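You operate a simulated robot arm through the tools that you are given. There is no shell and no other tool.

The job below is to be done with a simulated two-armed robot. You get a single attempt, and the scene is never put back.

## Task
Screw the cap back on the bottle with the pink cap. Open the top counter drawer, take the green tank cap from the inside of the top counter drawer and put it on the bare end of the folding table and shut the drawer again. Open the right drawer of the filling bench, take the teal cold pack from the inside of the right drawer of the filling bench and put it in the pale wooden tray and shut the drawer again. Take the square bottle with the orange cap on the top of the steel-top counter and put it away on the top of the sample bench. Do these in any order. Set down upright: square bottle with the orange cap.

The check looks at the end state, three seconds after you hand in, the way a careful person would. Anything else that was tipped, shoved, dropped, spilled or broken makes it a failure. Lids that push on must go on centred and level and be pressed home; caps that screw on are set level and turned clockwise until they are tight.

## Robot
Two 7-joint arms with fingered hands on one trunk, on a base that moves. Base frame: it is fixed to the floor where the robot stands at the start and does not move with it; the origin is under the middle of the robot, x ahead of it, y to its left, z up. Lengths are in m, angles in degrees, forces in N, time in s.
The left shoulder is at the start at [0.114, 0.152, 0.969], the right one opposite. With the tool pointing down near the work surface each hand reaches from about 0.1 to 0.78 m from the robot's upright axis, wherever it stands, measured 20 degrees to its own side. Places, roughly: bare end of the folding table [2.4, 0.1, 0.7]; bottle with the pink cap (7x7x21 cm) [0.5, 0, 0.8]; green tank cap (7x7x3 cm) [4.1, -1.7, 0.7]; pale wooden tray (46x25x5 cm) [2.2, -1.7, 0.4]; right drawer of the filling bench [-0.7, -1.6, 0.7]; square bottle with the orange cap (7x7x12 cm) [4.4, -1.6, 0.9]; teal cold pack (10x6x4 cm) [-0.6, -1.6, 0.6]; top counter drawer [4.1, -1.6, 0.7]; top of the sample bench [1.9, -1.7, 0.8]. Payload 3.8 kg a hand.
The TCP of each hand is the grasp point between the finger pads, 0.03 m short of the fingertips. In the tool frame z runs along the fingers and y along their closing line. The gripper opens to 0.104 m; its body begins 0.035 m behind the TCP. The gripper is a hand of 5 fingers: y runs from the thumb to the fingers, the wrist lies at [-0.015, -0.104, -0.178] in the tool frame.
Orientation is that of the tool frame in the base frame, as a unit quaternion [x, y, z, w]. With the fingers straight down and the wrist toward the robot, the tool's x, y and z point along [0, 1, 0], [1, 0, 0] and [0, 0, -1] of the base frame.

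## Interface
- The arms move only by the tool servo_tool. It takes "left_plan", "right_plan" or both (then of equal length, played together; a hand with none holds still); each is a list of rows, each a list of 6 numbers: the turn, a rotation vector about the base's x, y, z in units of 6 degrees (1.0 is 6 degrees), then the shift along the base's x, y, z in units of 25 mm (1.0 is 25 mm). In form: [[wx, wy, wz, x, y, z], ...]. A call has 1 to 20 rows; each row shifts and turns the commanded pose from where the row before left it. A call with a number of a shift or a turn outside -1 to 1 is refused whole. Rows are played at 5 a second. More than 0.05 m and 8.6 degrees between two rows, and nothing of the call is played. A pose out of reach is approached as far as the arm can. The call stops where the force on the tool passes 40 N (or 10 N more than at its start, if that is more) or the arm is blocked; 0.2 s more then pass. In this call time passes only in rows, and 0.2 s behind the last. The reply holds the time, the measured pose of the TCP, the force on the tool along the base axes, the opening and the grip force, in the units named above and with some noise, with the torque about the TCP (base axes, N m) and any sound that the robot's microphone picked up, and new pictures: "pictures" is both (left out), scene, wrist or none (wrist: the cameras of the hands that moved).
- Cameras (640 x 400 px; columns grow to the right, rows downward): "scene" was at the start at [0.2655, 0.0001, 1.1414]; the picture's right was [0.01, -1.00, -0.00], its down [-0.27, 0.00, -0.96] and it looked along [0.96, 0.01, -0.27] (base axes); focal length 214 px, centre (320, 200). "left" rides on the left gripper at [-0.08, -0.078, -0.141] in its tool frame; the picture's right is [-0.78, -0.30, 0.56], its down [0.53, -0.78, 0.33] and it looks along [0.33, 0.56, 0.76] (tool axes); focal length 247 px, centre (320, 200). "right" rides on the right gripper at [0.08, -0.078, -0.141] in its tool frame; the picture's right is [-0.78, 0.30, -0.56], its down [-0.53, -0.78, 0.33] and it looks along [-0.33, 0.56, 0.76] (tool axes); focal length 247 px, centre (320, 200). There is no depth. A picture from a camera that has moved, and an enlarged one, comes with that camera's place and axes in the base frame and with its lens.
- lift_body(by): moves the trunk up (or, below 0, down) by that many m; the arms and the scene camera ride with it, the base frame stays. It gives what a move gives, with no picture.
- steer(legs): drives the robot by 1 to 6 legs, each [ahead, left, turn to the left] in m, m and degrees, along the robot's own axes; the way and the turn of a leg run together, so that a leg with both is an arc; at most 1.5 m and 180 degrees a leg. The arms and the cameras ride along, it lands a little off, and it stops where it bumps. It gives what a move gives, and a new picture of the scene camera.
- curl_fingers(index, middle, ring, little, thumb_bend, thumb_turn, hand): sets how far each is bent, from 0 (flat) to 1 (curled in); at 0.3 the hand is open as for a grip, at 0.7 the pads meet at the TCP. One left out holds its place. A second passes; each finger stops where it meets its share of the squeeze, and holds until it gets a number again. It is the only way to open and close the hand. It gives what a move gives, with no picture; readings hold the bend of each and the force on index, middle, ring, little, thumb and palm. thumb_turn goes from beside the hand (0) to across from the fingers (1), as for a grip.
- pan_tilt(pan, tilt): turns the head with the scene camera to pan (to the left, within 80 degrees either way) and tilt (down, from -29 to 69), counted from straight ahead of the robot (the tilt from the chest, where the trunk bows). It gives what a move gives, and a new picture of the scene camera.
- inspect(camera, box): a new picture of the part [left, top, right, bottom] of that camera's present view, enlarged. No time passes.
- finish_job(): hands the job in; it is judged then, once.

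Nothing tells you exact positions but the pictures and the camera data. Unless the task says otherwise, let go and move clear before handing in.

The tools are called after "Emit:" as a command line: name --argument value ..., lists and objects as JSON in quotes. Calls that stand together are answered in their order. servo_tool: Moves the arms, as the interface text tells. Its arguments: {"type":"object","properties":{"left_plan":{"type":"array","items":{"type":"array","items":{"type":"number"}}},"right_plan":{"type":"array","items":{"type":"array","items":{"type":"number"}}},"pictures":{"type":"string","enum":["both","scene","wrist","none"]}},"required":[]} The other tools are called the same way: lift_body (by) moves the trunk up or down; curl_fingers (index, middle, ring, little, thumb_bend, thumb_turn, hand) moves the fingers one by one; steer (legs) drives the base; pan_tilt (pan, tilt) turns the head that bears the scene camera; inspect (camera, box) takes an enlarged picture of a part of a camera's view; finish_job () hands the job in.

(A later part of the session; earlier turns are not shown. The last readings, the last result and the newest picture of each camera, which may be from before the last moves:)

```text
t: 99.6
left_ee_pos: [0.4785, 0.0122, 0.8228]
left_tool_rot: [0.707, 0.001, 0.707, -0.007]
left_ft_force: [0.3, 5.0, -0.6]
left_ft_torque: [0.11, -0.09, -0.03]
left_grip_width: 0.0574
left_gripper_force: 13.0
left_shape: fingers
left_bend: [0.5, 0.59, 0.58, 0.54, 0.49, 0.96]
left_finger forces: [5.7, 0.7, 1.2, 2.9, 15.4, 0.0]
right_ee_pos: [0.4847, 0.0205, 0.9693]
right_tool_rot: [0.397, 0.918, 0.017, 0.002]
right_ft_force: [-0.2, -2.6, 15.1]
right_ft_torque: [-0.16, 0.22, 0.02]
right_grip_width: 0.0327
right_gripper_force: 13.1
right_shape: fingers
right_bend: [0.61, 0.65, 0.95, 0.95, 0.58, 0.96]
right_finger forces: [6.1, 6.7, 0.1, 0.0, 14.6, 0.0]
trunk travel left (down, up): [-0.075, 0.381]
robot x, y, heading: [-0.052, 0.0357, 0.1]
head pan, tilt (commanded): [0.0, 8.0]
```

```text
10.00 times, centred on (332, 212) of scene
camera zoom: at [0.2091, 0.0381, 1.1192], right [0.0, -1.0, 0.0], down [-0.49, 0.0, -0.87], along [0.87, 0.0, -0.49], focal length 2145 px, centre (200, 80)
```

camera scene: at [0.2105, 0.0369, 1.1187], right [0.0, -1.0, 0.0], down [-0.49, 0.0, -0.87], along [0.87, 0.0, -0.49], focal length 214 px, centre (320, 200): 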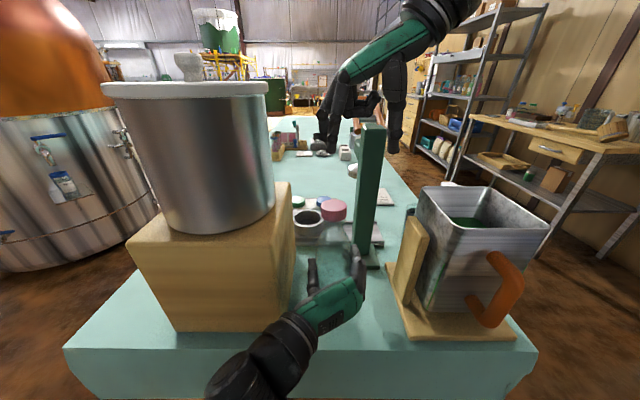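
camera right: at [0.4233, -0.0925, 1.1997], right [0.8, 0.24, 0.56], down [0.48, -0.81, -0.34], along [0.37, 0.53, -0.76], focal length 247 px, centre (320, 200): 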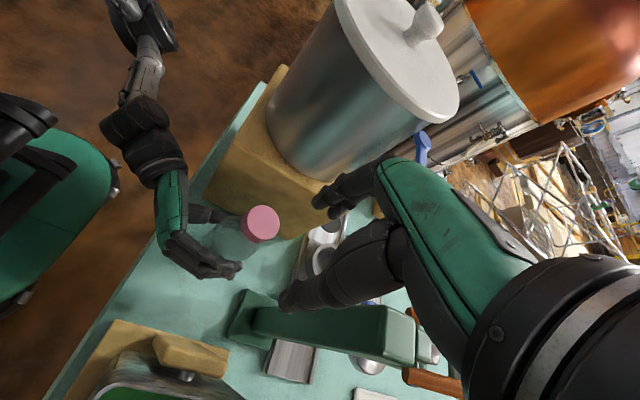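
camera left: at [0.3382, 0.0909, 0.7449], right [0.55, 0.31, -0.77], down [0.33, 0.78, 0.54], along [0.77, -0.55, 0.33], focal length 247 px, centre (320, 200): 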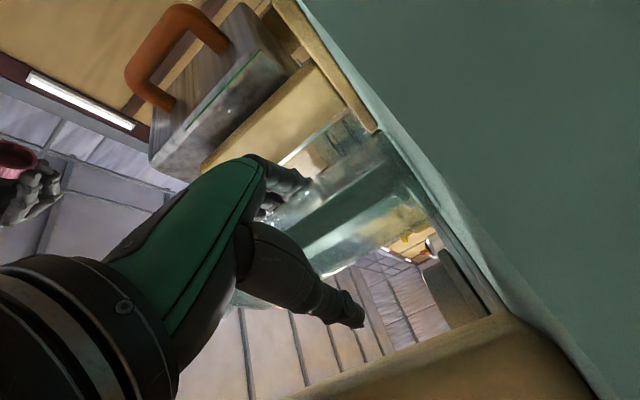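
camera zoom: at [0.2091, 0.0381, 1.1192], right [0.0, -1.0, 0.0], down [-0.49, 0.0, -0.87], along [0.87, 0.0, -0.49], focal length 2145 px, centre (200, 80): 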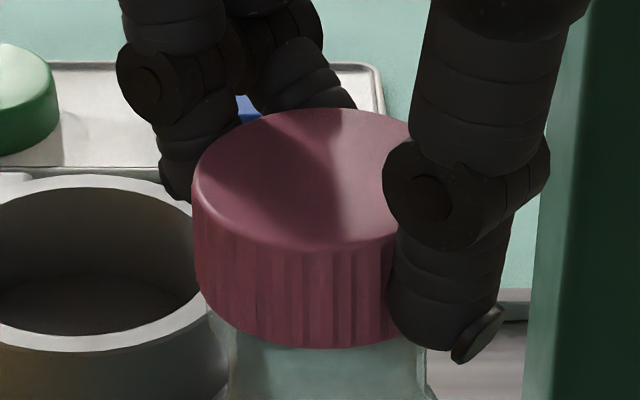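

Emit:
servo_tool --right_plan '[[0, 0, -1, -0.01, -0.04, 0], [0, 0, -1, -0.012, -0.03, 0], [0, 0, -1, -0.015, -0.015, 0], [0, 0, -1, -0.015, -0.012, 0], [0, 0, -0.5, -0.01, -0.005, 0]]' --pictures "none"

Emit:
curl_fingers --hand "right" --index 0.44 --middle 0.44 --thumb_bend 0.44

Emit:
servo_tool --right_plan '[[0, 0, 0, 0, 0, 0.5], [-0.3, 0, 1, 0.01, 0.012, 0.7], [0, 0, 1, 0.01, 0.015, 0], [0, 0, 1, 0.01, 0.017, 0], [0, 0, 1, 0.01, 0.017, 0], [0, 0, 1, 0.01, 0.017, 0], [0, 0, 1, 0.01, 0.02, 0], [0, 0, 1, 0.01, 0.02, 0], [0, 0, 1, 0, 0.02, 0], [0, 0, 1, 0, 0.02, 0], [0, 0, 0.5, 0, 0.01, 0]]' --pictures "none"

Emit:
inspect --camera "scene" --box '[312, 192, 352, 232]'

Emit:
inspect --camera "right" --box '[220, 170, 400, 310]'

```text
t: 100.8
left_ee_pos: [0.4802, 0.0114, 0.8229]
left_tool_rot: [0.707, 0.002, 0.707, -0.007]
left_ft_force: [-1.2, 6.5, -0.5]
left_ft_torque: [0.08, -0.05, 0.02]
left_grip_width: 0.0577
left_gripper_force: 12.7
left_shape: fingers
left_bend: [0.51, 0.6, 0.59, 0.54, 0.49, 0.96]
left_finger forces: [5.7, 0.6, 0.9, 2.7, 15.9, 0.0]
right_ee_pos: [0.483, 0.0164, 0.9687]
right_tool_rot: [0.6, 0.8, 0.017, 0.006]
right_ft_force: [2.1, -3.4, 14.9]
right_ft_torque: [-0.02, 0.0, 0.06]
right_grip_width: 0.0327
right_gripper_force: 14.5
right_shape: fingers
right_bend: [0.61, 0.65, 0.95, 0.95, 0.58, 0.97]
right_finger forces: [7.0, 8.1, 0.0, 0.0, 13.5, 0.0]
trunk travel left (down, up): [-0.075, 0.381]
robot x, y, heading: [-0.0514, 0.0416, -0.1]
head pan, tilt (commanded): [0.0, 8.0]
```

```text
t: 101.8
left_ee_pos: [0.4784, 0.0117, 0.8219]
left_tool_rot: [0.707, 0.002, 0.707, -0.007]
left_ft_force: [-0.7, -1.0, 3.6]
left_ft_torque: [0.03, 0.01, 0.01]
left_grip_width: 0.0576
left_gripper_force: 13.5
left_shape: fingers
left_bend: [0.5, 0.59, 0.58, 0.54, 0.49, 0.96]
left_finger forces: [7.4, 1.0, 1.8, 3.5, 12.9, 0.0]
right_ee_pos: [0.4843, 0.0168, 0.9685]
right_tool_rot: [0.599, 0.8, 0.015, 0.005]
right_ft_force: [-0.5, -1.1, -0.5]
right_ft_torque: [-0.01, -0.02, 0.01]
right_grip_width: 0.0673
right_gripper_force: 0.1
right_shape: fingers
right_bend: [0.44, 0.44, 0.95, 0.95, 0.44, 0.97]
right_finger forces: [0.0, 0.0, 0.0, 0.0, 0.0, 0.0]
trunk travel left (down, up): [-0.075, 0.381]
robot x, y, heading: [-0.0537, 0.0389, -0.0]
head pan, tilt (commanded): [0.0, 8.0]
```

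```text
t: 104.2
left_ee_pos: [0.4795, 0.0122, 0.823]
left_tool_rot: [0.708, 0.001, 0.707, -0.007]
left_ft_force: [0.2, -0.5, 4.1]
left_ft_torque: [0.08, 0.0, 0.03]
left_grip_width: 0.0578
left_gripper_force: 13.5
left_shape: fingers
left_bend: [0.5, 0.59, 0.58, 0.54, 0.49, 0.96]
left_finger forces: [7.2, 1.1, 1.8, 3.8, 13.0, 0.1]
right_ee_pos: [0.4859, 0.0201, 0.9981]
right_tool_rot: [0.145, 0.989, 0.008, 0.011]
right_ft_force: [-0.4, 0.3, 0.4]
right_ft_torque: [-0.02, 0.0, 0.01]
right_grip_width: 0.0673
right_gripper_force: 0.1
right_shape: fingers
right_bend: [0.44, 0.44, 0.95, 0.95, 0.44, 0.97]
right_finger forces: [0.1, 0.0, 0.0, 0.1, 0.1, 0.1]
trunk travel left (down, up): [-0.075, 0.381]
robot x, y, heading: [-0.0532, 0.0364, 0.1]
head pan, tilt (commanded): [0.0, 8.0]
```

```text
10.00 times, centred on (332, 212) of scene
camera zoom: at [0.2104, 0.0376, 1.1187], right [0.0, -1.0, 0.0], down [-0.49, 0.0, -0.87], along [0.87, 0.0, -0.49], focal length 2145 px, centre (200, 80)
```

zoom: 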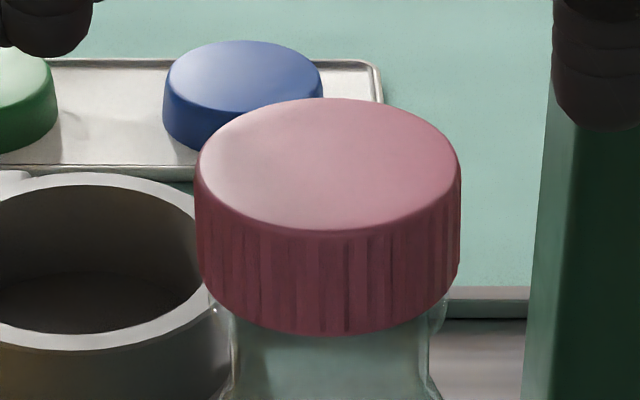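

```text
2.86 times, centred on (310, 240) of right
camera zoom: at [0.3837, -0.0336, 1.1347], right [0.81, 0.05, 0.58], down [0.3, -0.89, -0.34], along [0.5, 0.45, -0.74], focal length 706 px, centre (349, 86)
```

zoom: 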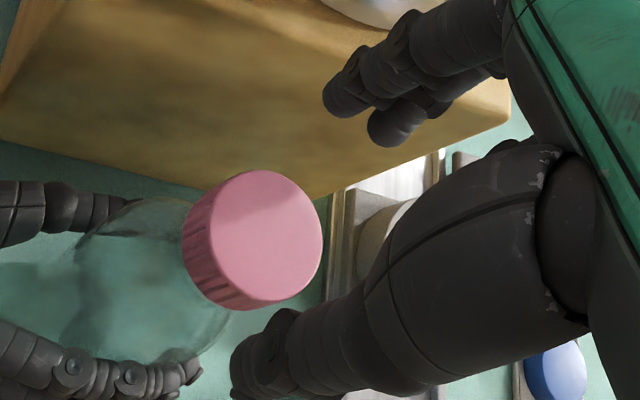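

The cap is descending with each stroke (about 2 mm per stroke) and looks nearly level. Next stroke.

Emit:
servo_tool --right_plan '[[-0.12, 0.23, 0, 0, 0, -0.5], [0, 0, 0, 0, 0, -0.6]]' --pictures "none"

Emit:
curl_fingers --hand "right" --index 0.6 --middle 0.62 --thumb_bend 0.6

Emit:
curl_fingers --hand "right" --index 0.7 --middle 0.72 --thumb_bend 0.7

Emit:
servo_tool --right_plan '[[0, 0, 0, 0, 0, -0.1], [0, 0, -0.5, 0, 0, -0.08], [0, 0, -1, -0.002, -0.02, -0.05], [0, 0, -1, -0.002, -0.02, -0.03], [0, 0, -1, -0.005, -0.02, -0.02], [0, 0, -1, -0.01, -0.017, -0.02]]' --pictures "none"

Emit:
inspect --camera "scene" --box '[312, 192, 352, 232]'

```text
t: 104.8
left_ee_pos: [0.4795, 0.0118, 0.8225]
left_tool_rot: [0.708, 0.002, 0.706, -0.008]
left_ft_force: [-0.7, 0.0, 3.4]
left_ft_torque: [0.09, 0.01, 0.02]
left_grip_width: 0.0576
left_gripper_force: 13.8
left_shape: fingers
left_bend: [0.5, 0.59, 0.58, 0.54, 0.49, 0.96]
left_finger forces: [7.1, 1.1, 1.9, 3.7, 13.3, 0.0]
right_ee_pos: [0.485, 0.021, 0.9685]
right_tool_rot: [0.145, 0.989, 0.0, 0.0]
right_ft_force: [-0.2, -0.4, 0.0]
right_ft_torque: [0.0, -0.04, -0.04]
right_grip_width: 0.067
right_gripper_force: 0.1
right_shape: fingers
right_bend: [0.44, 0.44, 0.95, 0.95, 0.44, 0.97]
right_finger forces: [0.0, 0.0, 0.0, 0.1, 0.1, 0.0]
trunk travel left (down, up): [-0.075, 0.381]
robot x, y, heading: [-0.052, 0.0376, -0.0]
head pan, tilt (commanded): [0.0, 8.0]
```

```text
t: 105.8
left_ee_pos: [0.4789, 0.012, 0.8228]
left_tool_rot: [0.707, 0.002, 0.707, -0.008]
left_ft_force: [-0.6, 2.2, 4.9]
left_ft_torque: [0.04, 0.02, 0.02]
left_grip_width: 0.0577
left_gripper_force: 13.1
left_shape: fingers
left_bend: [0.5, 0.59, 0.58, 0.54, 0.49, 0.96]
left_finger forces: [6.9, 1.0, 1.3, 2.9, 14.1, 0.0]
right_ee_pos: [0.4862, 0.0209, 0.9697]
right_tool_rot: [0.145, 0.989, 0.001, 0.0]
right_ft_force: [-0.5, -1.4, 0.4]
right_ft_torque: [-0.05, 0.01, -0.01]
right_grip_width: 0.0352
right_gripper_force: 2.4
right_shape: fingers
right_bend: [0.58, 0.61, 0.95, 0.95, 0.56, 0.97]
right_finger forces: [1.5, 0.4, 0.0, 0.1, 3.5, 0.1]
trunk travel left (down, up): [-0.075, 0.381]
robot x, y, heading: [-0.0483, 0.0358, 0.1]
head pan, tilt (commanded): [0.0, 8.0]
```

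```text
t: 106.8
left_ee_pos: [0.4801, 0.0112, 0.8217]
left_tool_rot: [0.708, 0.002, 0.706, -0.007]
left_ft_force: [-1.6, -1.7, 2.7]
left_ft_torque: [0.16, -0.04, 0.05]
left_grip_width: 0.0574
left_gripper_force: 13.5
left_shape: fingers
left_bend: [0.5, 0.59, 0.58, 0.54, 0.49, 0.97]
left_finger forces: [7.0, 1.0, 1.9, 4.2, 12.9, 0.0]
right_ee_pos: [0.4859, 0.0218, 0.9696]
right_tool_rot: [0.146, 0.989, 0.0, -0.001]
right_ft_force: [1.4, 0.4, -2.0]
right_ft_torque: [0.0, 0.0, 0.0]
right_grip_width: 0.0329
right_gripper_force: 10.9
right_shape: fingers
right_bend: [0.6, 0.66, 0.95, 0.95, 0.56, 0.96]
right_finger forces: [6.9, 4.9, 0.1, 0.0, 10.9, 0.0]
trunk travel left (down, up): [-0.075, 0.381]
robot x, y, heading: [-0.054, 0.0389, 0.3]
head pan, tilt (commanded): [0.0, 8.0]
```

```text
t: 108.2
left_ee_pos: [0.4789, 0.0111, 0.8229]
left_tool_rot: [0.707, 0.001, 0.707, -0.008]
left_ft_force: [-1.3, 0.2, -2.2]
left_ft_torque: [0.16, -0.08, 0.0]
left_grip_width: 0.0573
left_gripper_force: 12.5
left_shape: fingers
left_bend: [0.5, 0.59, 0.58, 0.54, 0.49, 0.96]
left_finger forces: [7.0, 0.8, 1.4, 3.4, 13.0, 0.0]
right_ee_pos: [0.485, 0.0176, 0.9655]
right_tool_rot: [0.372, 0.928, 0.002, 0.002]
right_ft_force: [2.2, -0.4, 17.0]
right_ft_torque: [-0.07, 0.03, 0.03]
right_grip_width: 0.0324
right_gripper_force: 12.4
right_shape: fingers
right_bend: [0.61, 0.66, 0.95, 0.95, 0.57, 0.97]
right_finger forces: [7.1, 6.6, 0.1, 0.1, 12.5, 0.0]
trunk travel left (down, up): [-0.075, 0.381]
robot x, y, heading: [-0.053, 0.0401, -0.1]
head pan, tilt (commanded): [0.0, 8.0]
```

```text
10.00 times, centred on (332, 212) of scene
camera zoom: at [0.209, 0.0378, 1.1192], right [0.0, -1.0, 0.0], down [-0.49, 0.0, -0.87], along [0.87, 0.0, -0.49], focal length 2145 px, centre (200, 80)
```

zoom: 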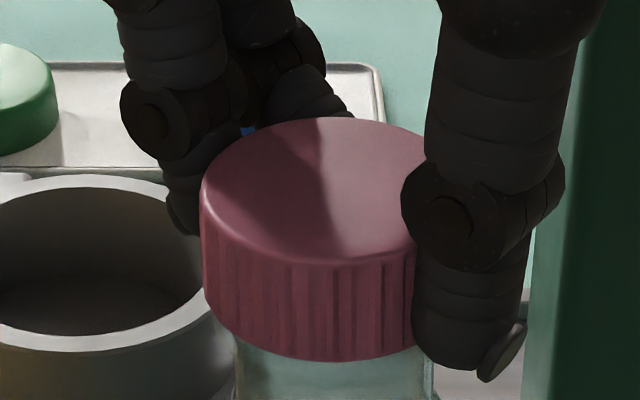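

Emit:
servo_tool --right_plan '[[0, 0, -1, -0.01, -0.017, 0], [0, 0, -1, -0.012, -0.017, 0], [0, 0, -1, -0.012, -0.017, 0], [0, 0, -1, -0.015, -0.015, 0], [0, 0, -1, -0.015, -0.012, 0], [0, 0, -0.8, -0.015, -0.01, 0]]' --pictures "none"

Emit:
curl_fingers --hand "right" --index 0.44 --middle 0.44 --thumb_bend 0.44

Emit:
servo_tool --right_plan '[[0, 0, 0, 0, 0, 0.5], [0, 0, 1, 0.01, 0.012, 0.7], [0, 0, 1, 0.01, 0.015, 0], [0, 0, 1, 0.01, 0.017, 0], [0, 0, 1, 0.01, 0.017, 0], [0, 0, 1, 0.01, 0.017, 0], [0, 0, 1, 0.01, 0.02, 0], [0, 0, 1, 0.01, 0.02, 0], [0, 0, 1, 0, 0.02, 0], [0, 0, 1, 0, 0.02, 0], [0, 0, 0.5, 0, 0.01, 0]]' --pictures "none"

Emit:
inspect --camera "scene" --box '[312, 192, 352, 232]'

Emit:
inspect --camera "right" --box '[220, 170, 400, 310]'

```text
t: 109.6
left_ee_pos: [0.4784, 0.014, 0.8239]
left_tool_rot: [0.707, 0.001, 0.707, -0.007]
left_ft_force: [-6.1, 6.7, 0.1]
left_ft_torque: [0.05, -0.09, -0.03]
left_grip_width: 0.0573
left_gripper_force: 12.3
left_shape: fingers
left_bend: [0.51, 0.6, 0.59, 0.55, 0.49, 0.96]
left_finger forces: [5.8, 0.3, 0.8, 2.3, 16.3, 0.0]
right_ee_pos: [0.4821, 0.0161, 0.9635]
right_tool_rot: [0.633, 0.774, 0.001, 0.002]
right_ft_force: [3.3, -3.5, 16.9]
right_ft_torque: [-0.09, -0.02, 0.03]
right_grip_width: 0.0324
right_gripper_force: 14.0
right_shape: fingers
right_bend: [0.61, 0.66, 0.95, 0.95, 0.57, 0.97]
right_finger forces: [7.4, 9.1, 0.1, 0.0, 12.3, 0.0]
trunk travel left (down, up): [-0.075, 0.381]
robot x, y, heading: [-0.0513, 0.0383, 0.0]
head pan, tilt (commanded): [0.0, 8.0]
```

```text
t: 110.6
left_ee_pos: [0.4793, 0.0122, 0.8223]
left_tool_rot: [0.708, 0.001, 0.707, -0.007]
left_ft_force: [-1.1, -0.4, 3.8]
left_ft_torque: [0.02, 0.04, 0.02]
left_grip_width: 0.0573
left_gripper_force: 13.6
left_shape: fingers
left_bend: [0.5, 0.59, 0.59, 0.54, 0.49, 0.96]
left_finger forces: [7.6, 1.0, 1.6, 3.5, 12.8, 0.0]
right_ee_pos: [0.4831, 0.0167, 0.9617]
right_tool_rot: [0.633, 0.774, 0.001, 0.0]
right_ft_force: [-0.9, 0.4, 0.5]
right_ft_torque: [0.02, -0.02, 0.02]
right_grip_width: 0.0673
right_gripper_force: 0.0
right_shape: fingers
right_bend: [0.44, 0.44, 0.95, 0.95, 0.44, 0.97]
right_finger forces: [0.1, 0.0, 0.0, 0.0, 0.0, 0.0]
trunk travel left (down, up): [-0.075, 0.381]
robot x, y, heading: [-0.0519, 0.0392, -0.3]
head pan, tilt (commanded): [0.0, 8.0]
```

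```text
t: 113.0
left_ee_pos: [0.4784, 0.0118, 0.822]
left_tool_rot: [0.708, 0.001, 0.706, -0.007]
left_ft_force: [0.0, -0.1, 3.5]
left_ft_torque: [0.04, 0.03, 0.01]
left_grip_width: 0.0575
left_gripper_force: 13.0
left_shape: fingers
left_bend: [0.5, 0.59, 0.59, 0.54, 0.49, 0.96]
left_finger forces: [7.4, 0.9, 1.8, 3.8, 12.9, 0.1]
right_ee_pos: [0.4847, 0.0209, 0.9938]
right_tool_rot: [0.185, 0.983, 0.001, 0.0]
right_ft_force: [-0.8, 0.7, 0.4]
right_ft_torque: [0.0, -0.01, -0.01]
right_grip_width: 0.0671
right_gripper_force: 0.1
right_shape: fingers
right_bend: [0.44, 0.44, 0.95, 0.95, 0.44, 0.97]
right_finger forces: [0.0, 0.0, 0.0, 0.0, 0.0, 0.0]
trunk travel left (down, up): [-0.075, 0.381]
robot x, y, heading: [-0.052, 0.0374, 0.2]
head pan, tilt (commanded): [0.0, 8.0]
```

```text
10.00 times, centred on (332, 212) of scene
camera zoom: at [0.2104, 0.0375, 1.1187], right [0.0, -1.0, 0.0], down [-0.49, 0.0, -0.87], along [0.87, 0.0, -0.49], focal length 2145 px, centre (200, 80)
```

zoom: 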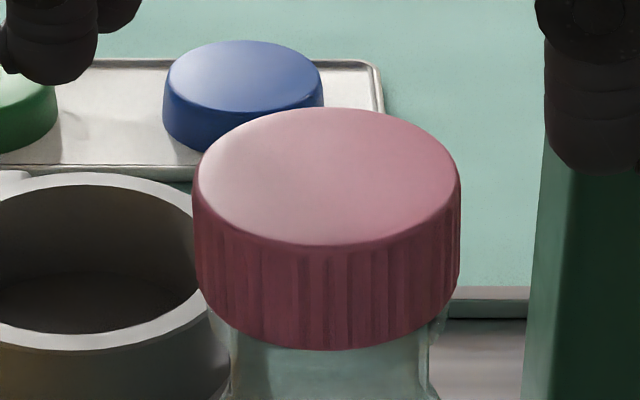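

```text
2.86 times, centred on (310, 240) of right
camera zoom: at [0.382, -0.0229, 1.1328], right [0.83, -0.01, 0.56], down [0.21, -0.92, -0.33], along [0.51, 0.4, -0.76], focal length 706 px, centre (349, 86)
```

zoom: 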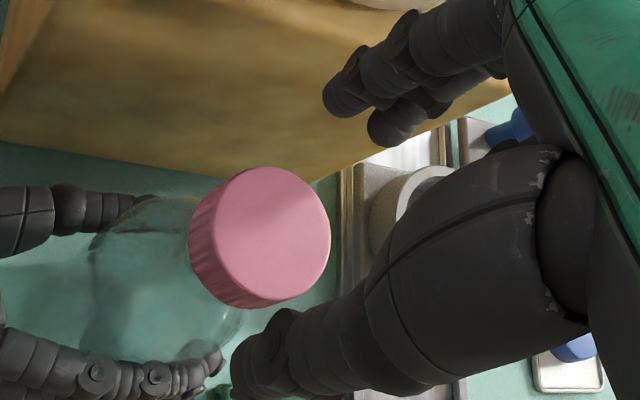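

Again about 2.5 mm lower (3rd stroke). I'll repeat the stroke.

Emit:
servo_tool --right_plan '[[0, 0, 0, 0.03, 0, -0.5], [0, 0, 0, 0, 0, -0.58]]' --pictures "none"

Emit:
curl_fingers --hand "right" --index 0.6 --middle 0.62 --thumb_bend 0.6

Emit:
curl_fingers --hand "right" --index 0.71 --middle 0.74 --thumb_bend 0.71

Emit:
servo_tool --right_plan '[[0, 0, 0, 0, 0, -0.1], [0, 0, -0.5, 0, 0, -0.08], [0, 0, -1, -0.002, -0.02, -0.05], [0, 0, -1, -0.002, -0.02, -0.03], [0, 0, -1, -0.005, -0.02, -0.02], [0, 0, -1, -0.01, -0.017, -0.01], [0, 0, -1, -0.01, -0.017, 0], [0, 0, -1, -0.012, -0.017, 0], [0, 0, -1, -0.015, -0.015, 0], [0, 0, -1, -0.015, -0.012, 0], [0, 0, -0.7, -0.01, -0.01, 0]]' --pictures "none"

Emit:
inspect --camera "scene" --box '[312, 192, 352, 232]'

```text
t: 113.6
left_ee_pos: [0.4803, 0.0117, 0.8228]
left_tool_rot: [0.708, 0.002, 0.706, -0.008]
left_ft_force: [0.9, -0.5, 4.8]
left_ft_torque: [0.03, 0.05, 0.0]
left_grip_width: 0.0576
left_gripper_force: 12.9
left_shape: fingers
left_bend: [0.5, 0.59, 0.59, 0.54, 0.49, 0.96]
left_finger forces: [7.3, 1.0, 1.7, 3.6, 12.9, 0.0]
right_ee_pos: [0.4846, 0.0198, 0.967]
right_tool_rot: [0.187, 0.982, 0.001, 0.0]
right_ft_force: [0.3, 1.0, -0.2]
right_ft_torque: [0.0, 0.0, 0.03]
right_grip_width: 0.0674
right_gripper_force: 0.0
right_shape: fingers
right_bend: [0.44, 0.44, 0.95, 0.95, 0.44, 0.97]
right_finger forces: [0.0, 0.1, 0.0, 0.1, 0.0, 0.0]
trunk travel left (down, up): [-0.075, 0.381]
robot x, y, heading: [-0.0535, 0.0387, -0.2]
head pan, tilt (commanded): [0.0, 8.0]
```

```text
t: 114.6
left_ee_pos: [0.4787, 0.0122, 0.8221]
left_tool_rot: [0.707, 0.001, 0.707, -0.006]
left_ft_force: [0.8, 4.0, 4.4]
left_ft_torque: [-0.04, 0.04, -0.04]
left_grip_width: 0.0576
left_gripper_force: 12.6
left_shape: fingers
left_bend: [0.5, 0.59, 0.59, 0.54, 0.49, 0.96]
left_finger forces: [6.9, 0.8, 1.2, 2.8, 14.2, 0.0]
right_ee_pos: [0.4855, 0.0206, 0.967]
right_tool_rot: [0.186, 0.982, 0.001, 0.0]
right_ft_force: [0.3, -2.2, -0.1]
right_ft_torque: [-0.05, 0.01, 0.0]
right_grip_width: 0.0354
right_gripper_force: 2.8
right_shape: fingers
right_bend: [0.58, 0.62, 0.95, 0.95, 0.56, 0.97]
right_finger forces: [1.5, 0.3, 0.1, 0.0, 3.5, 0.0]
trunk travel left (down, up): [-0.075, 0.381]
robot x, y, heading: [-0.0518, 0.0372, 0.1]
head pan, tilt (commanded): [0.0, 8.0]
```

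```text
t: 115.6
left_ee_pos: [0.4799, 0.0121, 0.8222]
left_tool_rot: [0.708, 0.001, 0.706, -0.007]
left_ft_force: [-1.7, -1.2, 4.7]
left_ft_torque: [0.18, -0.04, 0.03]
left_grip_width: 0.0575
left_gripper_force: 13.1
left_shape: fingers
left_bend: [0.5, 0.59, 0.58, 0.54, 0.49, 0.97]
left_finger forces: [7.1, 0.9, 1.6, 4.2, 12.7, 0.0]
right_ee_pos: [0.4848, 0.0199, 0.9664]
right_tool_rot: [0.187, 0.982, 0.001, -0.001]
right_ft_force: [1.1, 0.4, -1.7]
right_ft_torque: [-0.01, 0.0, 0.01]
right_grip_width: 0.0329
right_gripper_force: 13.3
right_shape: fingers
right_bend: [0.61, 0.72, 0.95, 0.95, 0.56, 0.96]
right_finger forces: [7.6, 6.6, 0.0, 0.0, 12.1, 0.0]
trunk travel left (down, up): [-0.075, 0.381]
robot x, y, heading: [-0.05, 0.0392, -0.1]
head pan, tilt (commanded): [0.0, 8.0]
```

```text
t: 118.0
left_ee_pos: [0.4781, 0.0128, 0.8223]
left_tool_rot: [0.706, 0.002, 0.708, -0.007]
left_ft_force: [-5.3, 8.9, 2.2]
left_ft_torque: [-0.11, -0.03, -0.08]
left_grip_width: 0.0579
left_gripper_force: 12.3
left_shape: fingers
left_bend: [0.5, 0.6, 0.6, 0.55, 0.49, 0.96]
left_finger forces: [6.1, 0.1, 0.3, 1.4, 16.5, 0.1]
right_ee_pos: [0.4814, 0.017, 0.9563]
right_tool_rot: [0.622, 0.783, -0.002, 0.0]
right_ft_force: [3.4, -5.3, 8.3]
right_ft_torque: [-0.14, 0.14, 0.1]
right_grip_width: 0.0304
right_gripper_force: 13.4
right_shape: fingers
right_bend: [0.62, 0.73, 0.95, 0.95, 0.58, 0.99]
right_finger forces: [6.6, 5.7, 0.0, 0.0, 13.5, 0.0]
trunk travel left (down, up): [-0.075, 0.381]
robot x, y, heading: [-0.0533, 0.0349, -0.2]
head pan, tilt (commanded): [0.0, 8.0]
```

```text
10.00 times, centred on (332, 212) of scene
camera zoom: at [0.2097, 0.0382, 1.1187], right [0.0, -1.0, 0.0], down [-0.49, 0.0, -0.87], along [0.87, 0.0, -0.49], focal length 2145 px, centre (200, 80)
```

zoom: 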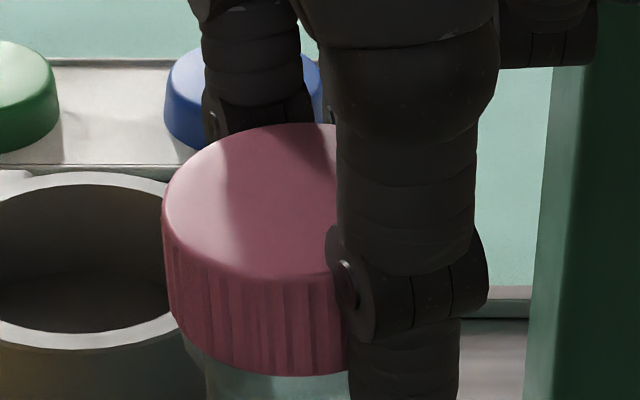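

The hand pushed the cap a little to +y near the end (5 N). I'll release and look.

Emit:
curl_fingers --hand "right" --index 0.44 --middle 0.44 --thumb_bend 0.44

Emit:
servo_tool --right_plan '[[0, 0, 0, 0, 0, 0.5], [0, 0, 1, 0.01, 0.012, 0.7], [0, 0, 1, 0.01, 0.015, 0.3], [0, 0, 1, 0.01, 0.017, 0], [0, 0, 1, 0.01, 0.017, 0], [0, 0, 1, 0.01, 0.017, 0], [0, 0, 1, 0.01, 0.02, 0], [0, 0, 1, 0.01, 0.02, 0], [0, 0, 1, 0, 0.02, 0], [0, 0, 1, 0, 0.02, 0], [0, 0, 0.5, 0, 0.01, 0]]' --pictures "none"

Emit:
inspect --camera "scene" --box '[312, 192, 352, 232]'

Emit:
inspect --camera "right" --box '[220, 170, 400, 310]'

Emit:
inspect --camera "scene" --box '[280, 190, 400, 310]'

```text
t: 119.0
left_ee_pos: [0.4799, 0.0116, 0.8239]
left_tool_rot: [0.708, 0.001, 0.706, -0.007]
left_ft_force: [0.6, 0.0, 3.0]
left_ft_torque: [0.07, 0.02, -0.01]
left_grip_width: 0.0577
left_gripper_force: 12.8
left_shape: fingers
left_bend: [0.5, 0.6, 0.59, 0.54, 0.49, 0.97]
left_finger forces: [7.9, 0.7, 1.2, 3.3, 12.6, 0.0]
right_ee_pos: [0.4835, 0.0164, 0.9585]
right_tool_rot: [0.62, 0.784, 0.001, 0.001]
right_ft_force: [0.3, -0.4, -0.2]
right_ft_torque: [-0.02, 0.03, 0.01]
right_grip_width: 0.0672
right_gripper_force: 0.0
right_shape: fingers
right_bend: [0.44, 0.44, 0.95, 0.95, 0.44, 0.98]
right_finger forces: [0.0, 0.1, 0.1, 0.1, 0.0, 0.0]
trunk travel left (down, up): [-0.075, 0.381]
robot x, y, heading: [-0.0529, 0.0378, 0.2]
head pan, tilt (commanded): [0.0, 8.0]
```

```text
t: 121.4
left_ee_pos: [0.4787, 0.0115, 0.8233]
left_tool_rot: [0.708, 0.001, 0.706, -0.008]
left_ft_force: [-0.6, -0.3, 2.4]
left_ft_torque: [0.08, 0.04, 0.02]
left_grip_width: 0.0576
left_gripper_force: 12.9
left_shape: fingers
left_bend: [0.5, 0.6, 0.59, 0.54, 0.49, 0.97]
left_finger forces: [7.7, 0.7, 1.3, 3.5, 12.9, 0.0]
right_ee_pos: [0.4859, 0.0203, 0.9968]
right_tool_rot: [0.17, 0.985, 0.001, 0.0]
right_ft_force: [0.5, -0.7, 0.3]
right_ft_torque: [-0.01, -0.04, 0.02]
right_grip_width: 0.0671
right_gripper_force: 0.2
right_shape: fingers
right_bend: [0.44, 0.44, 0.95, 0.95, 0.44, 0.98]
right_finger forces: [0.0, 0.1, 0.1, 0.1, 0.1, 0.1]
trunk travel left (down, up): [-0.075, 0.381]
robot x, y, heading: [-0.0515, 0.0371, 0.1]
head pan, tilt (commanded): [0.0, 8.0]
```

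```text
10.00 times, centred on (332, 212) of scene
camera zoom: at [0.2105, 0.0376, 1.1187], right [0.0, -1.0, 0.0], down [-0.49, 0.0, -0.87], along [0.87, 0.0, -0.49], focal length 2145 px, centre (200, 80)
```

zoom: 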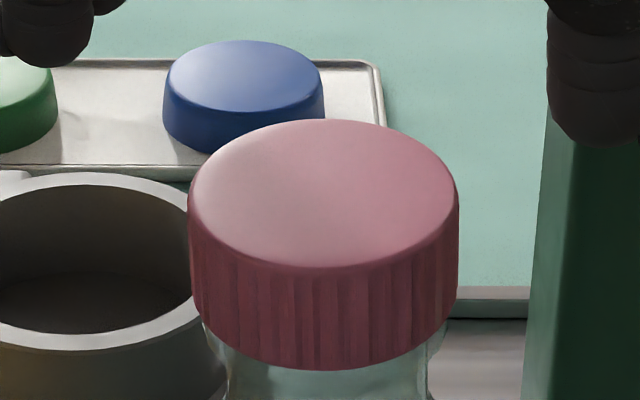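

```text
2.86 times, centred on (310, 240) of right
camera zoom: at [0.3836, -0.026, 1.1364], right [0.83, 0.02, 0.56], down [0.24, -0.91, -0.33], along [0.5, 0.41, -0.76], focal length 706 px, centre (349, 86)
```

zoom: 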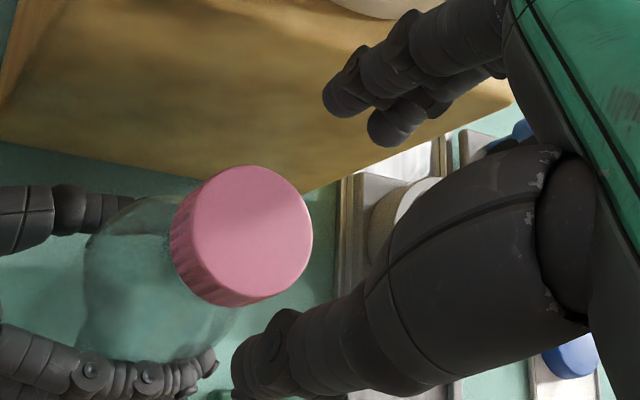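

```text
3.33 times, centred on (340, 250) of scene
camera zoom: at [0.2105, 0.0376, 1.1187], right [0.0, -1.0, 0.0], down [-0.49, 0.0, -0.87], along [0.87, 0.0, -0.49], focal length 715 px, centre (253, 33)
```

zoom: 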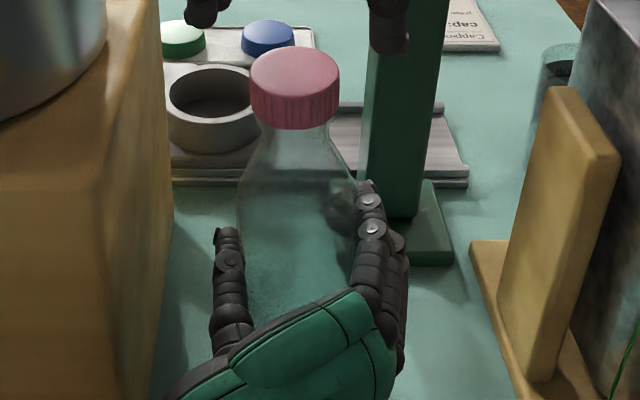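

Emit:
inspect --camera "left" --box '[320, 90, 480, 250]'

Emit:
inspect --camera "scene" --box '[310, 190, 360, 290]'

```text
2.50 times, centred on (400, 170) of left
camera zoom: at [0.3363, 0.0874, 0.7426], right [0.55, 0.31, -0.77], down [0.32, 0.78, 0.54], along [0.77, -0.55, 0.33], focal length 617 px, centre (120, 275)
```

zoom: 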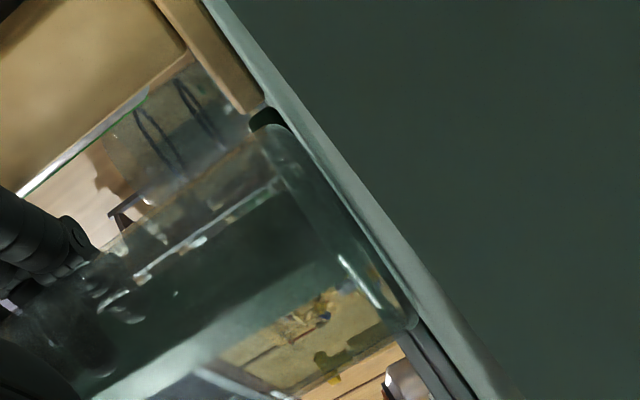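

```text
4.00 times, centred on (335, 240) of scene
camera zoom: at [0.2105, 0.0376, 1.1187], right [0.0, -1.0, 0.0], down [-0.49, 0.0, -0.87], along [0.87, 0.0, -0.49], focal length 858 px, centre (260, 40)
```

zoom: 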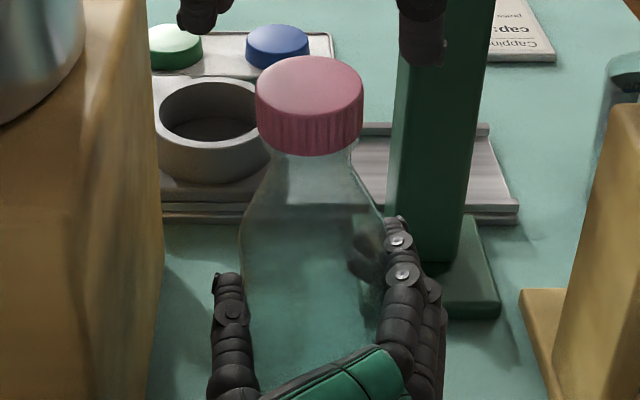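

The cap is 11 mm down over the neck, nearly home, but the bottle leans a little in the left hand. I'll loosen the left grip so the bottle settles upright, and measure again.

Emit:
curl_fingers --hand "left" --index 0.38 --middle 0.38 --ring 0.38 --little 0.38 --thumb_bend 0.38

Emit:
inspect --camera "scene" --box '[310, 190, 360, 290]'

Emit:
inspect --camera "scene" --box '[312, 192, 352, 232]'

Emit:
inspect --camera "right" --box '[220, 170, 400, 310]'

```text
t: 122.4
left_ee_pos: [0.479, 0.0132, 0.8226]
left_tool_rot: [0.707, 0.002, 0.707, -0.007]
left_ft_force: [0.1, -0.1, -0.4]
left_ft_torque: [-0.02, 0.02, 0.02]
left_grip_width: 0.0825
left_gripper_force: 0.1
left_shape: fingers
left_bend: [0.38, 0.38, 0.38, 0.38, 0.38, 0.97]
left_finger forces: [0.0, 0.0, 0.0, 0.0, 0.1, 0.0]
right_ee_pos: [0.4848, 0.0201, 0.9965]
right_tool_rot: [0.172, 0.985, 0.002, -0.001]
right_ft_force: [-0.3, 0.7, 0.0]
right_ft_torque: [0.0, 0.0, 0.0]
right_grip_width: 0.0674
right_gripper_force: 0.0
right_shape: fingers
right_bend: [0.44, 0.44, 0.95, 0.95, 0.44, 0.98]
right_finger forces: [0.1, 0.0, 0.1, 0.0, 0.0, 0.0]
trunk travel left (down, up): [-0.075, 0.381]
robot x, y, heading: [-0.0523, 0.0403, -0.3]
head pan, tilt (commanded): [0.0, 8.0]
```

```text
4.00 times, centred on (335, 240) of scene
camera zoom: at [0.2108, 0.0376, 1.1186], right [0.0, -1.0, 0.0], down [-0.49, 0.0, -0.87], along [0.87, 0.0, -0.49], focal length 858 px, centre (260, 40)
```

zoom: 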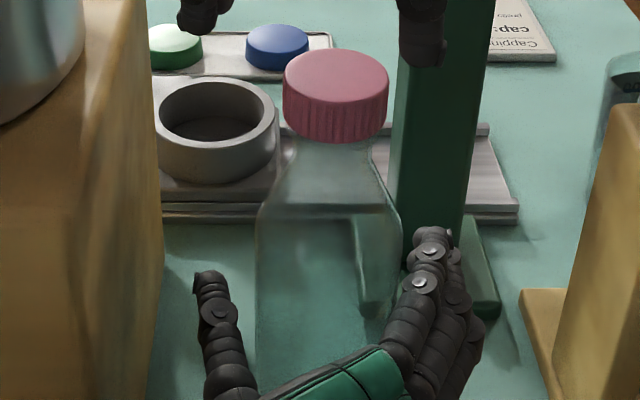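

```text
10.00 times, centred on (332, 212) of scene
camera zoom: at [0.2108, 0.0376, 1.1186], right [0.0, -1.0, 0.0], down [-0.49, 0.0, -0.87], along [0.87, 0.0, -0.49], focal length 2145 px, centre (200, 80)
```

zoom: 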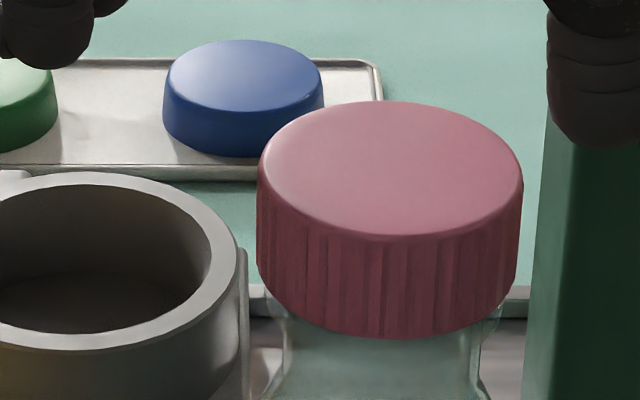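

```text
2.86 times, centred on (310, 240) of right
camera zoom: at [0.3838, -0.0257, 1.136], right [0.83, 0.02, 0.56], down [0.24, -0.91, -0.33], along [0.5, 0.41, -0.76], focal length 706 px, centre (349, 86)
```

zoom: 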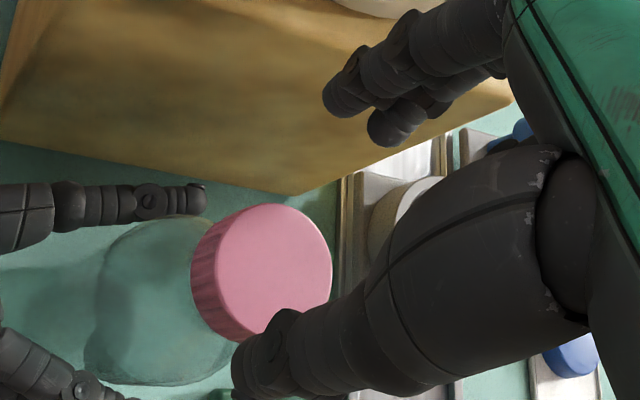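

Released, the bottle stands upright with the cap level on it at about [0.481, 0.009]; the rim is at z≈0.935, so it still needs turns. I'll re-centre the left hand on the bottle for a gentler, more neutral hold.

Emit:
servo_tool --left_plan '[[0, 0, 0, 0, -0.13, -0.3], [0, 0, 0, 0, -0.13, -0.3]]' --pictures "none"

Emit:
curl_fingers --hand "left" --index 0.47 --middle 0.5 --ring 0.5 --little 0.49 --thumb_bend 0.47

Emit:
inspect --camera "scene" --box '[310, 190, 360, 290]'

Emit:
inspect --camera "scene" --box '[312, 192, 352, 232]'

```text
t: 123.0
left_ee_pos: [0.4807, 0.0064, 0.8074]
left_tool_rot: [0.707, 0.002, 0.707, -0.007]
left_ft_force: [0.1, 0.2, 0.6]
left_ft_torque: [0.0, 0.03, 0.0]
left_grip_width: 0.0827
left_gripper_force: 0.1
left_shape: fingers
left_bend: [0.38, 0.38, 0.38, 0.38, 0.38, 0.97]
left_finger forces: [0.0, 0.0, 0.0, 0.1, 0.0, 0.0]
right_ee_pos: [0.4847, 0.0208, 0.9959]
right_tool_rot: [0.171, 0.985, 0.001, 0.0]
right_ft_force: [-0.2, -0.5, 0.4]
right_ft_torque: [-0.02, 0.01, 0.0]
right_grip_width: 0.0673
right_gripper_force: 0.2
right_shape: fingers
right_bend: [0.44, 0.44, 0.95, 0.95, 0.44, 0.98]
right_finger forces: [0.1, 0.0, 0.1, 0.0, 0.1, 0.0]
trunk travel left (down, up): [-0.075, 0.381]
robot x, y, heading: [-0.0548, 0.0409, -0.2]
head pan, tilt (commanded): [0.0, 8.0]
```

```text
t: 124.0
left_ee_pos: [0.4805, 0.0059, 0.808]
left_tool_rot: [0.708, 0.001, 0.706, -0.007]
left_ft_force: [-0.1, 0.2, 0.9]
left_ft_torque: [0.03, 0.03, -0.01]
left_grip_width: 0.063
left_gripper_force: 1.7
left_shape: fingers
left_bend: [0.46, 0.5, 0.5, 0.48, 0.46, 0.97]
left_finger forces: [1.1, 0.0, 0.1, 0.8, 1.7, 0.1]
right_ee_pos: [0.4853, 0.0201, 0.9962]
right_tool_rot: [0.172, 0.985, 0.001, -0.001]
right_ft_force: [0.4, -0.3, -0.6]
right_ft_torque: [0.01, -0.03, -0.01]
right_grip_width: 0.067
right_gripper_force: 0.0
right_shape: fingers
right_bend: [0.44, 0.44, 0.95, 0.95, 0.44, 0.98]
right_finger forces: [0.0, 0.0, 0.0, 0.1, 0.1, 0.0]
trunk travel left (down, up): [-0.075, 0.381]
robot x, y, heading: [-0.0543, 0.0383, -0.2]
head pan, tilt (commanded): [0.0, 8.0]
```

```text
4.00 times, centred on (335, 240) of scene
camera zoom: at [0.2108, 0.0376, 1.1186], right [0.0, -1.0, 0.0], down [-0.49, 0.0, -0.87], along [0.87, 0.0, -0.49], focal length 858 px, centre (260, 40)
```

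zoom: 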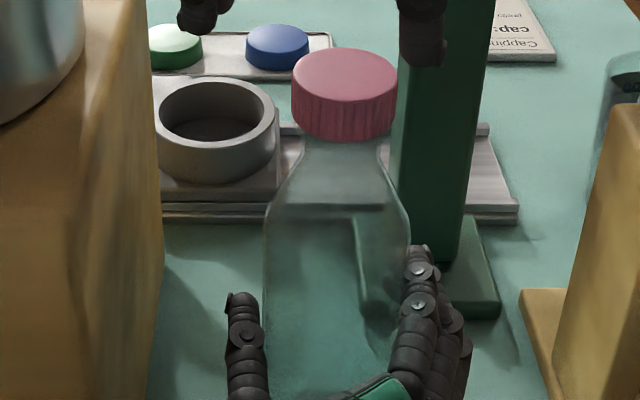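

```text
10.00 times, centred on (332, 212) of scene
camera zoom: at [0.2108, 0.0376, 1.1186], right [0.0, -1.0, 0.0], down [-0.49, 0.0, -0.87], along [0.87, 0.0, -0.49], focal length 2145 px, centre (200, 80)
```

zoom: 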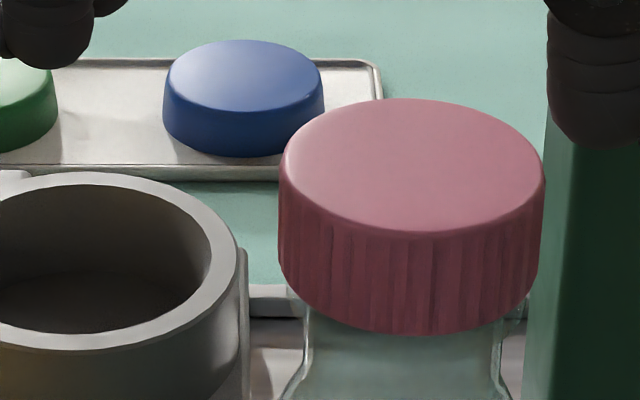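

Emit:
curl_fingers --hand "left" --index 0.5 --middle 0.56 --ring 0.56 --little 0.53 --thumb_bend 0.5

Emit:
inspect --camera "scene" --box '[310, 190, 360, 290]'

Emit:
inspect --camera "scene" --box '[312, 192, 352, 232]'

Emit:
inspect --camera "right" --box '[220, 170, 400, 310]'

```text
t: 125.0
left_ee_pos: [0.48, 0.0071, 0.8074]
left_tool_rot: [0.708, 0.001, 0.706, -0.007]
left_ft_force: [0.8, -0.6, 1.5]
left_ft_torque: [0.07, -0.04, -0.02]
left_grip_width: 0.0606
left_gripper_force: 5.5
left_shape: fingers
left_bend: [0.48, 0.56, 0.55, 0.51, 0.47, 0.97]
left_finger forces: [2.4, 0.3, 0.7, 2.5, 6.0, 0.0]
right_ee_pos: [0.4853, 0.0193, 0.9958]
right_tool_rot: [0.171, 0.985, 0.001, 0.001]
right_ft_force: [-0.1, 0.5, 0.7]
right_ft_torque: [0.03, -0.01, 0.01]
right_grip_width: 0.0674
right_gripper_force: 0.1
right_shape: fingers
right_bend: [0.44, 0.44, 0.95, 0.95, 0.44, 0.98]
right_finger forces: [0.0, 0.2, 0.0, 0.1, 0.0, 0.0]
trunk travel left (down, up): [-0.075, 0.381]
robot x, y, heading: [-0.0516, 0.037, -0.1]
head pan, tilt (commanded): [0.0, 8.0]
```

```text
4.00 times, centred on (335, 240) of scene
camera zoom: at [0.2106, 0.0376, 1.1187], right [0.0, -1.0, 0.0], down [-0.49, 0.0, -0.87], along [0.87, 0.0, -0.49], focal length 858 px, centre (260, 40)
```

zoom: 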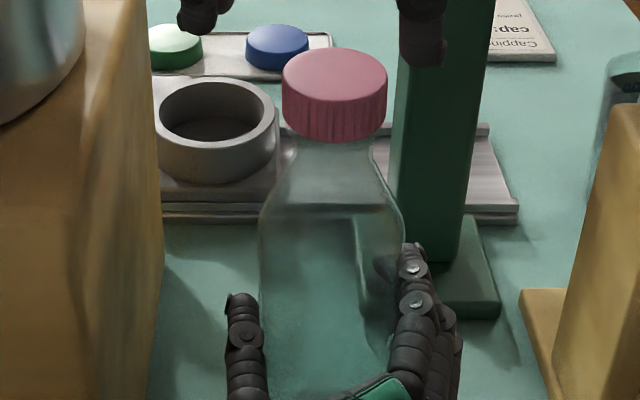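

```text
10.00 times, centred on (332, 212) of scene
camera zoom: at [0.2106, 0.0376, 1.1187], right [0.0, -1.0, 0.0], down [-0.49, 0.0, -0.87], along [0.87, 0.0, -0.49], focal length 2145 px, centre (200, 80)
```

zoom: 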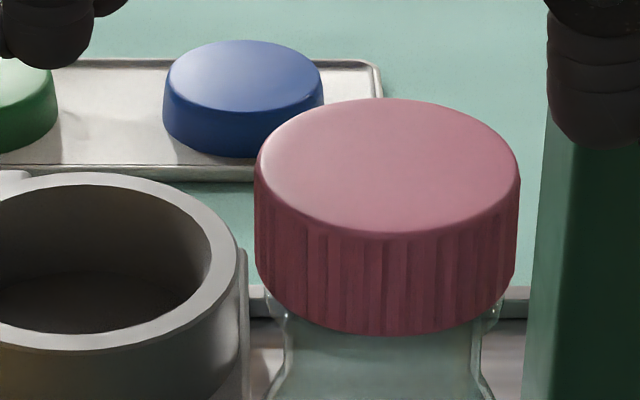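

```text
2.86 times, centred on (310, 240) of right
camera zoom: at [0.3837, -0.0257, 1.1361], right [0.83, 0.02, 0.56], down [0.24, -0.91, -0.33], along [0.5, 0.41, -0.76], focal length 706 px, centre (349, 86)
```

zoom: 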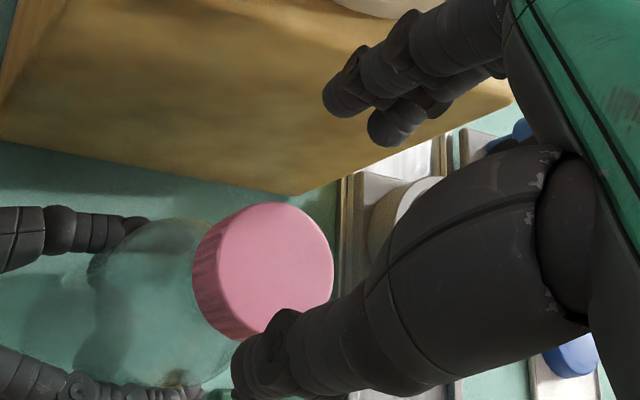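

The bottle stays upright under the gentler grip. Next stroke, with corrected centring.

Emit:
servo_tool --right_plan '[[0, 0, 0, 0.03, -0.32, -0.4], [0, 0, 0, 0, 0, -0.66]]' --pictures "none"

Emit:
curl_fingers --hand "right" --index 0.59 --middle 0.62 --thumb_bend 0.59

Emit:
curl_fingers --hand "right" --index 0.7 --middle 0.74 --thumb_bend 0.7

Emit:
servo_tool --right_plan '[[0, 0, 0, 0, 0, -0.1], [0, 0, -1, 0.004, -0.021, -0.04], [0, 0, -1, 0.004, -0.021, -0.02], [0, 0, -1, 0.004, -0.021, -0.016], [0, 0, -1, -0.004, -0.022, -0.016], [0, 0, -1, -0.004, -0.022, -0.016], [0, 0, -1, -0.004, -0.022, -0.016], [0, 0, -1, -0.01, -0.02, -0.016], [0, 0, -1, -0.01, -0.02, -0.016], [0, 0, -1, -0.01, -0.02, -0.016], [0, 0, -0.5, -0.005, -0.01, 0]]' --pictures "none"

Emit:
inspect --camera "scene" --box '[310, 190, 360, 290]'

```text
t: 125.6
left_ee_pos: [0.4795, 0.0069, 0.8065]
left_tool_rot: [0.708, 0.001, 0.706, -0.008]
left_ft_force: [0.5, 0.0, 1.9]
left_ft_torque: [0.09, 0.01, 0.0]
left_grip_width: 0.0606
left_gripper_force: 5.9
left_shape: fingers
left_bend: [0.48, 0.56, 0.55, 0.51, 0.47, 0.97]
left_finger forces: [2.3, 0.3, 0.7, 2.4, 5.7, 0.0]
right_ee_pos: [0.4878, 0.0124, 0.9691]
right_tool_rot: [0.172, 0.985, 0.001, 0.001]
right_ft_force: [-1.1, 0.6, -0.9]
right_ft_torque: [0.01, 0.02, -0.04]
right_grip_width: 0.0669
right_gripper_force: 0.0
right_shape: fingers
right_bend: [0.44, 0.44, 0.95, 0.95, 0.44, 0.98]
right_finger forces: [0.0, 0.1, 0.0, 0.0, 0.0, 0.0]
trunk travel left (down, up): [-0.075, 0.381]
robot x, y, heading: [-0.0522, 0.0384, 0.1]
head pan, tilt (commanded): [0.0, 8.0]
```

```text
t: 126.6
left_ee_pos: [0.4797, 0.0071, 0.8068]
left_tool_rot: [0.708, 0.001, 0.706, -0.007]
left_ft_force: [0.1, 1.7, 2.9]
left_ft_torque: [0.0, -0.03, 0.01]
left_grip_width: 0.0608
left_gripper_force: 5.6
left_shape: fingers
left_bend: [0.48, 0.56, 0.55, 0.51, 0.47, 0.97]
left_finger forces: [2.2, 0.3, 0.5, 1.9, 6.2, 0.0]
right_ee_pos: [0.4873, 0.0115, 0.9694]
right_tool_rot: [0.171, 0.985, 0.001, 0.0]
right_ft_force: [0.3, -0.2, 0.8]
right_ft_torque: [-0.04, 0.0, 0.01]
right_grip_width: 0.0358
right_gripper_force: 2.0
right_shape: fingers
right_bend: [0.57, 0.61, 0.95, 0.95, 0.56, 0.97]
right_finger forces: [1.3, 0.6, 0.0, 0.1, 2.6, 0.1]
trunk travel left (down, up): [-0.075, 0.381]
robot x, y, heading: [-0.0537, 0.0399, -0.0]
head pan, tilt (commanded): [0.0, 8.0]
```

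```text
t: 127.6
left_ee_pos: [0.4808, 0.0064, 0.8074]
left_tool_rot: [0.708, 0.001, 0.706, -0.008]
left_ft_force: [-0.3, -1.3, 1.7]
left_ft_torque: [0.22, -0.04, -0.1]
left_grip_width: 0.0607
left_gripper_force: 6.0
left_shape: fingers
left_bend: [0.48, 0.56, 0.55, 0.51, 0.47, 0.97]
left_finger forces: [2.4, 0.3, 0.9, 3.4, 5.5, 0.0]
right_ee_pos: [0.488, 0.0118, 0.9696]
right_tool_rot: [0.171, 0.985, 0.001, -0.001]
right_ft_force: [0.7, 1.9, -1.8]
right_ft_torque: [0.05, 0.02, 0.08]
right_grip_width: 0.0329
right_gripper_force: 12.2
right_shape: fingers
right_bend: [0.61, 0.65, 0.95, 0.95, 0.57, 0.97]
right_finger forces: [6.8, 6.4, 0.0, 0.1, 12.1, 0.0]
trunk travel left (down, up): [-0.075, 0.381]
robot x, y, heading: [-0.0549, 0.0386, 0.0]
head pan, tilt (commanded): [0.0, 8.0]
```

```text
t: 130.0
left_ee_pos: [0.4803, 0.007, 0.8071]
left_tool_rot: [0.708, 0.002, 0.707, -0.008]
left_ft_force: [2.3, 5.3, 0.8]
left_ft_torque: [-0.06, -0.01, -0.13]
left_grip_width: 0.0618
left_gripper_force: 5.2
left_shape: fingers
left_bend: [0.48, 0.56, 0.56, 0.53, 0.46, 0.97]
left_finger forces: [2.4, 0.0, 0.0, 0.0, 7.4, 0.0]
right_ee_pos: [0.484, 0.008, 0.9637]
right_tool_rot: [0.621, 0.784, 0.001, 0.0]
right_ft_force: [-1.2, -2.8, 5.3]
right_ft_torque: [-0.12, 0.14, 0.11]
right_grip_width: 0.0273
right_gripper_force: 7.7
right_shape: fingers
right_bend: [0.62, 0.72, 0.95, 0.95, 0.61, 1.0]
right_finger forces: [5.8, 0.3, 0.0, 0.1, 9.7, 0.0]
trunk travel left (down, up): [-0.075, 0.381]
robot x, y, heading: [-0.0521, 0.0393, 0.0]
head pan, tilt (commanded): [0.0, 8.0]
```

```text
4.00 times, centred on (335, 240) of scene
camera zoom: at [0.2103, 0.038, 1.1187], right [0.0, -1.0, 0.0], down [-0.49, 0.0, -0.87], along [0.87, 0.0, -0.49], focal length 858 px, centre (260, 40)
```

zoom: 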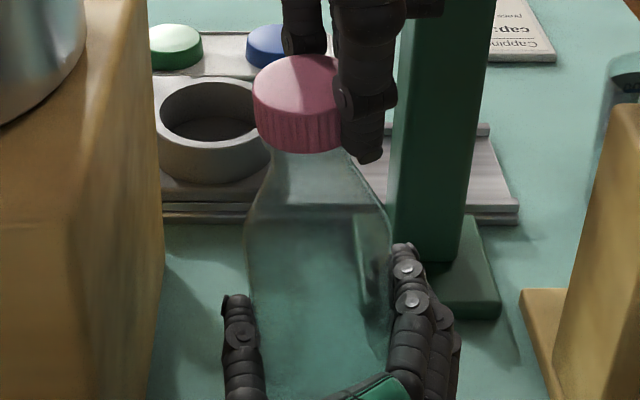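

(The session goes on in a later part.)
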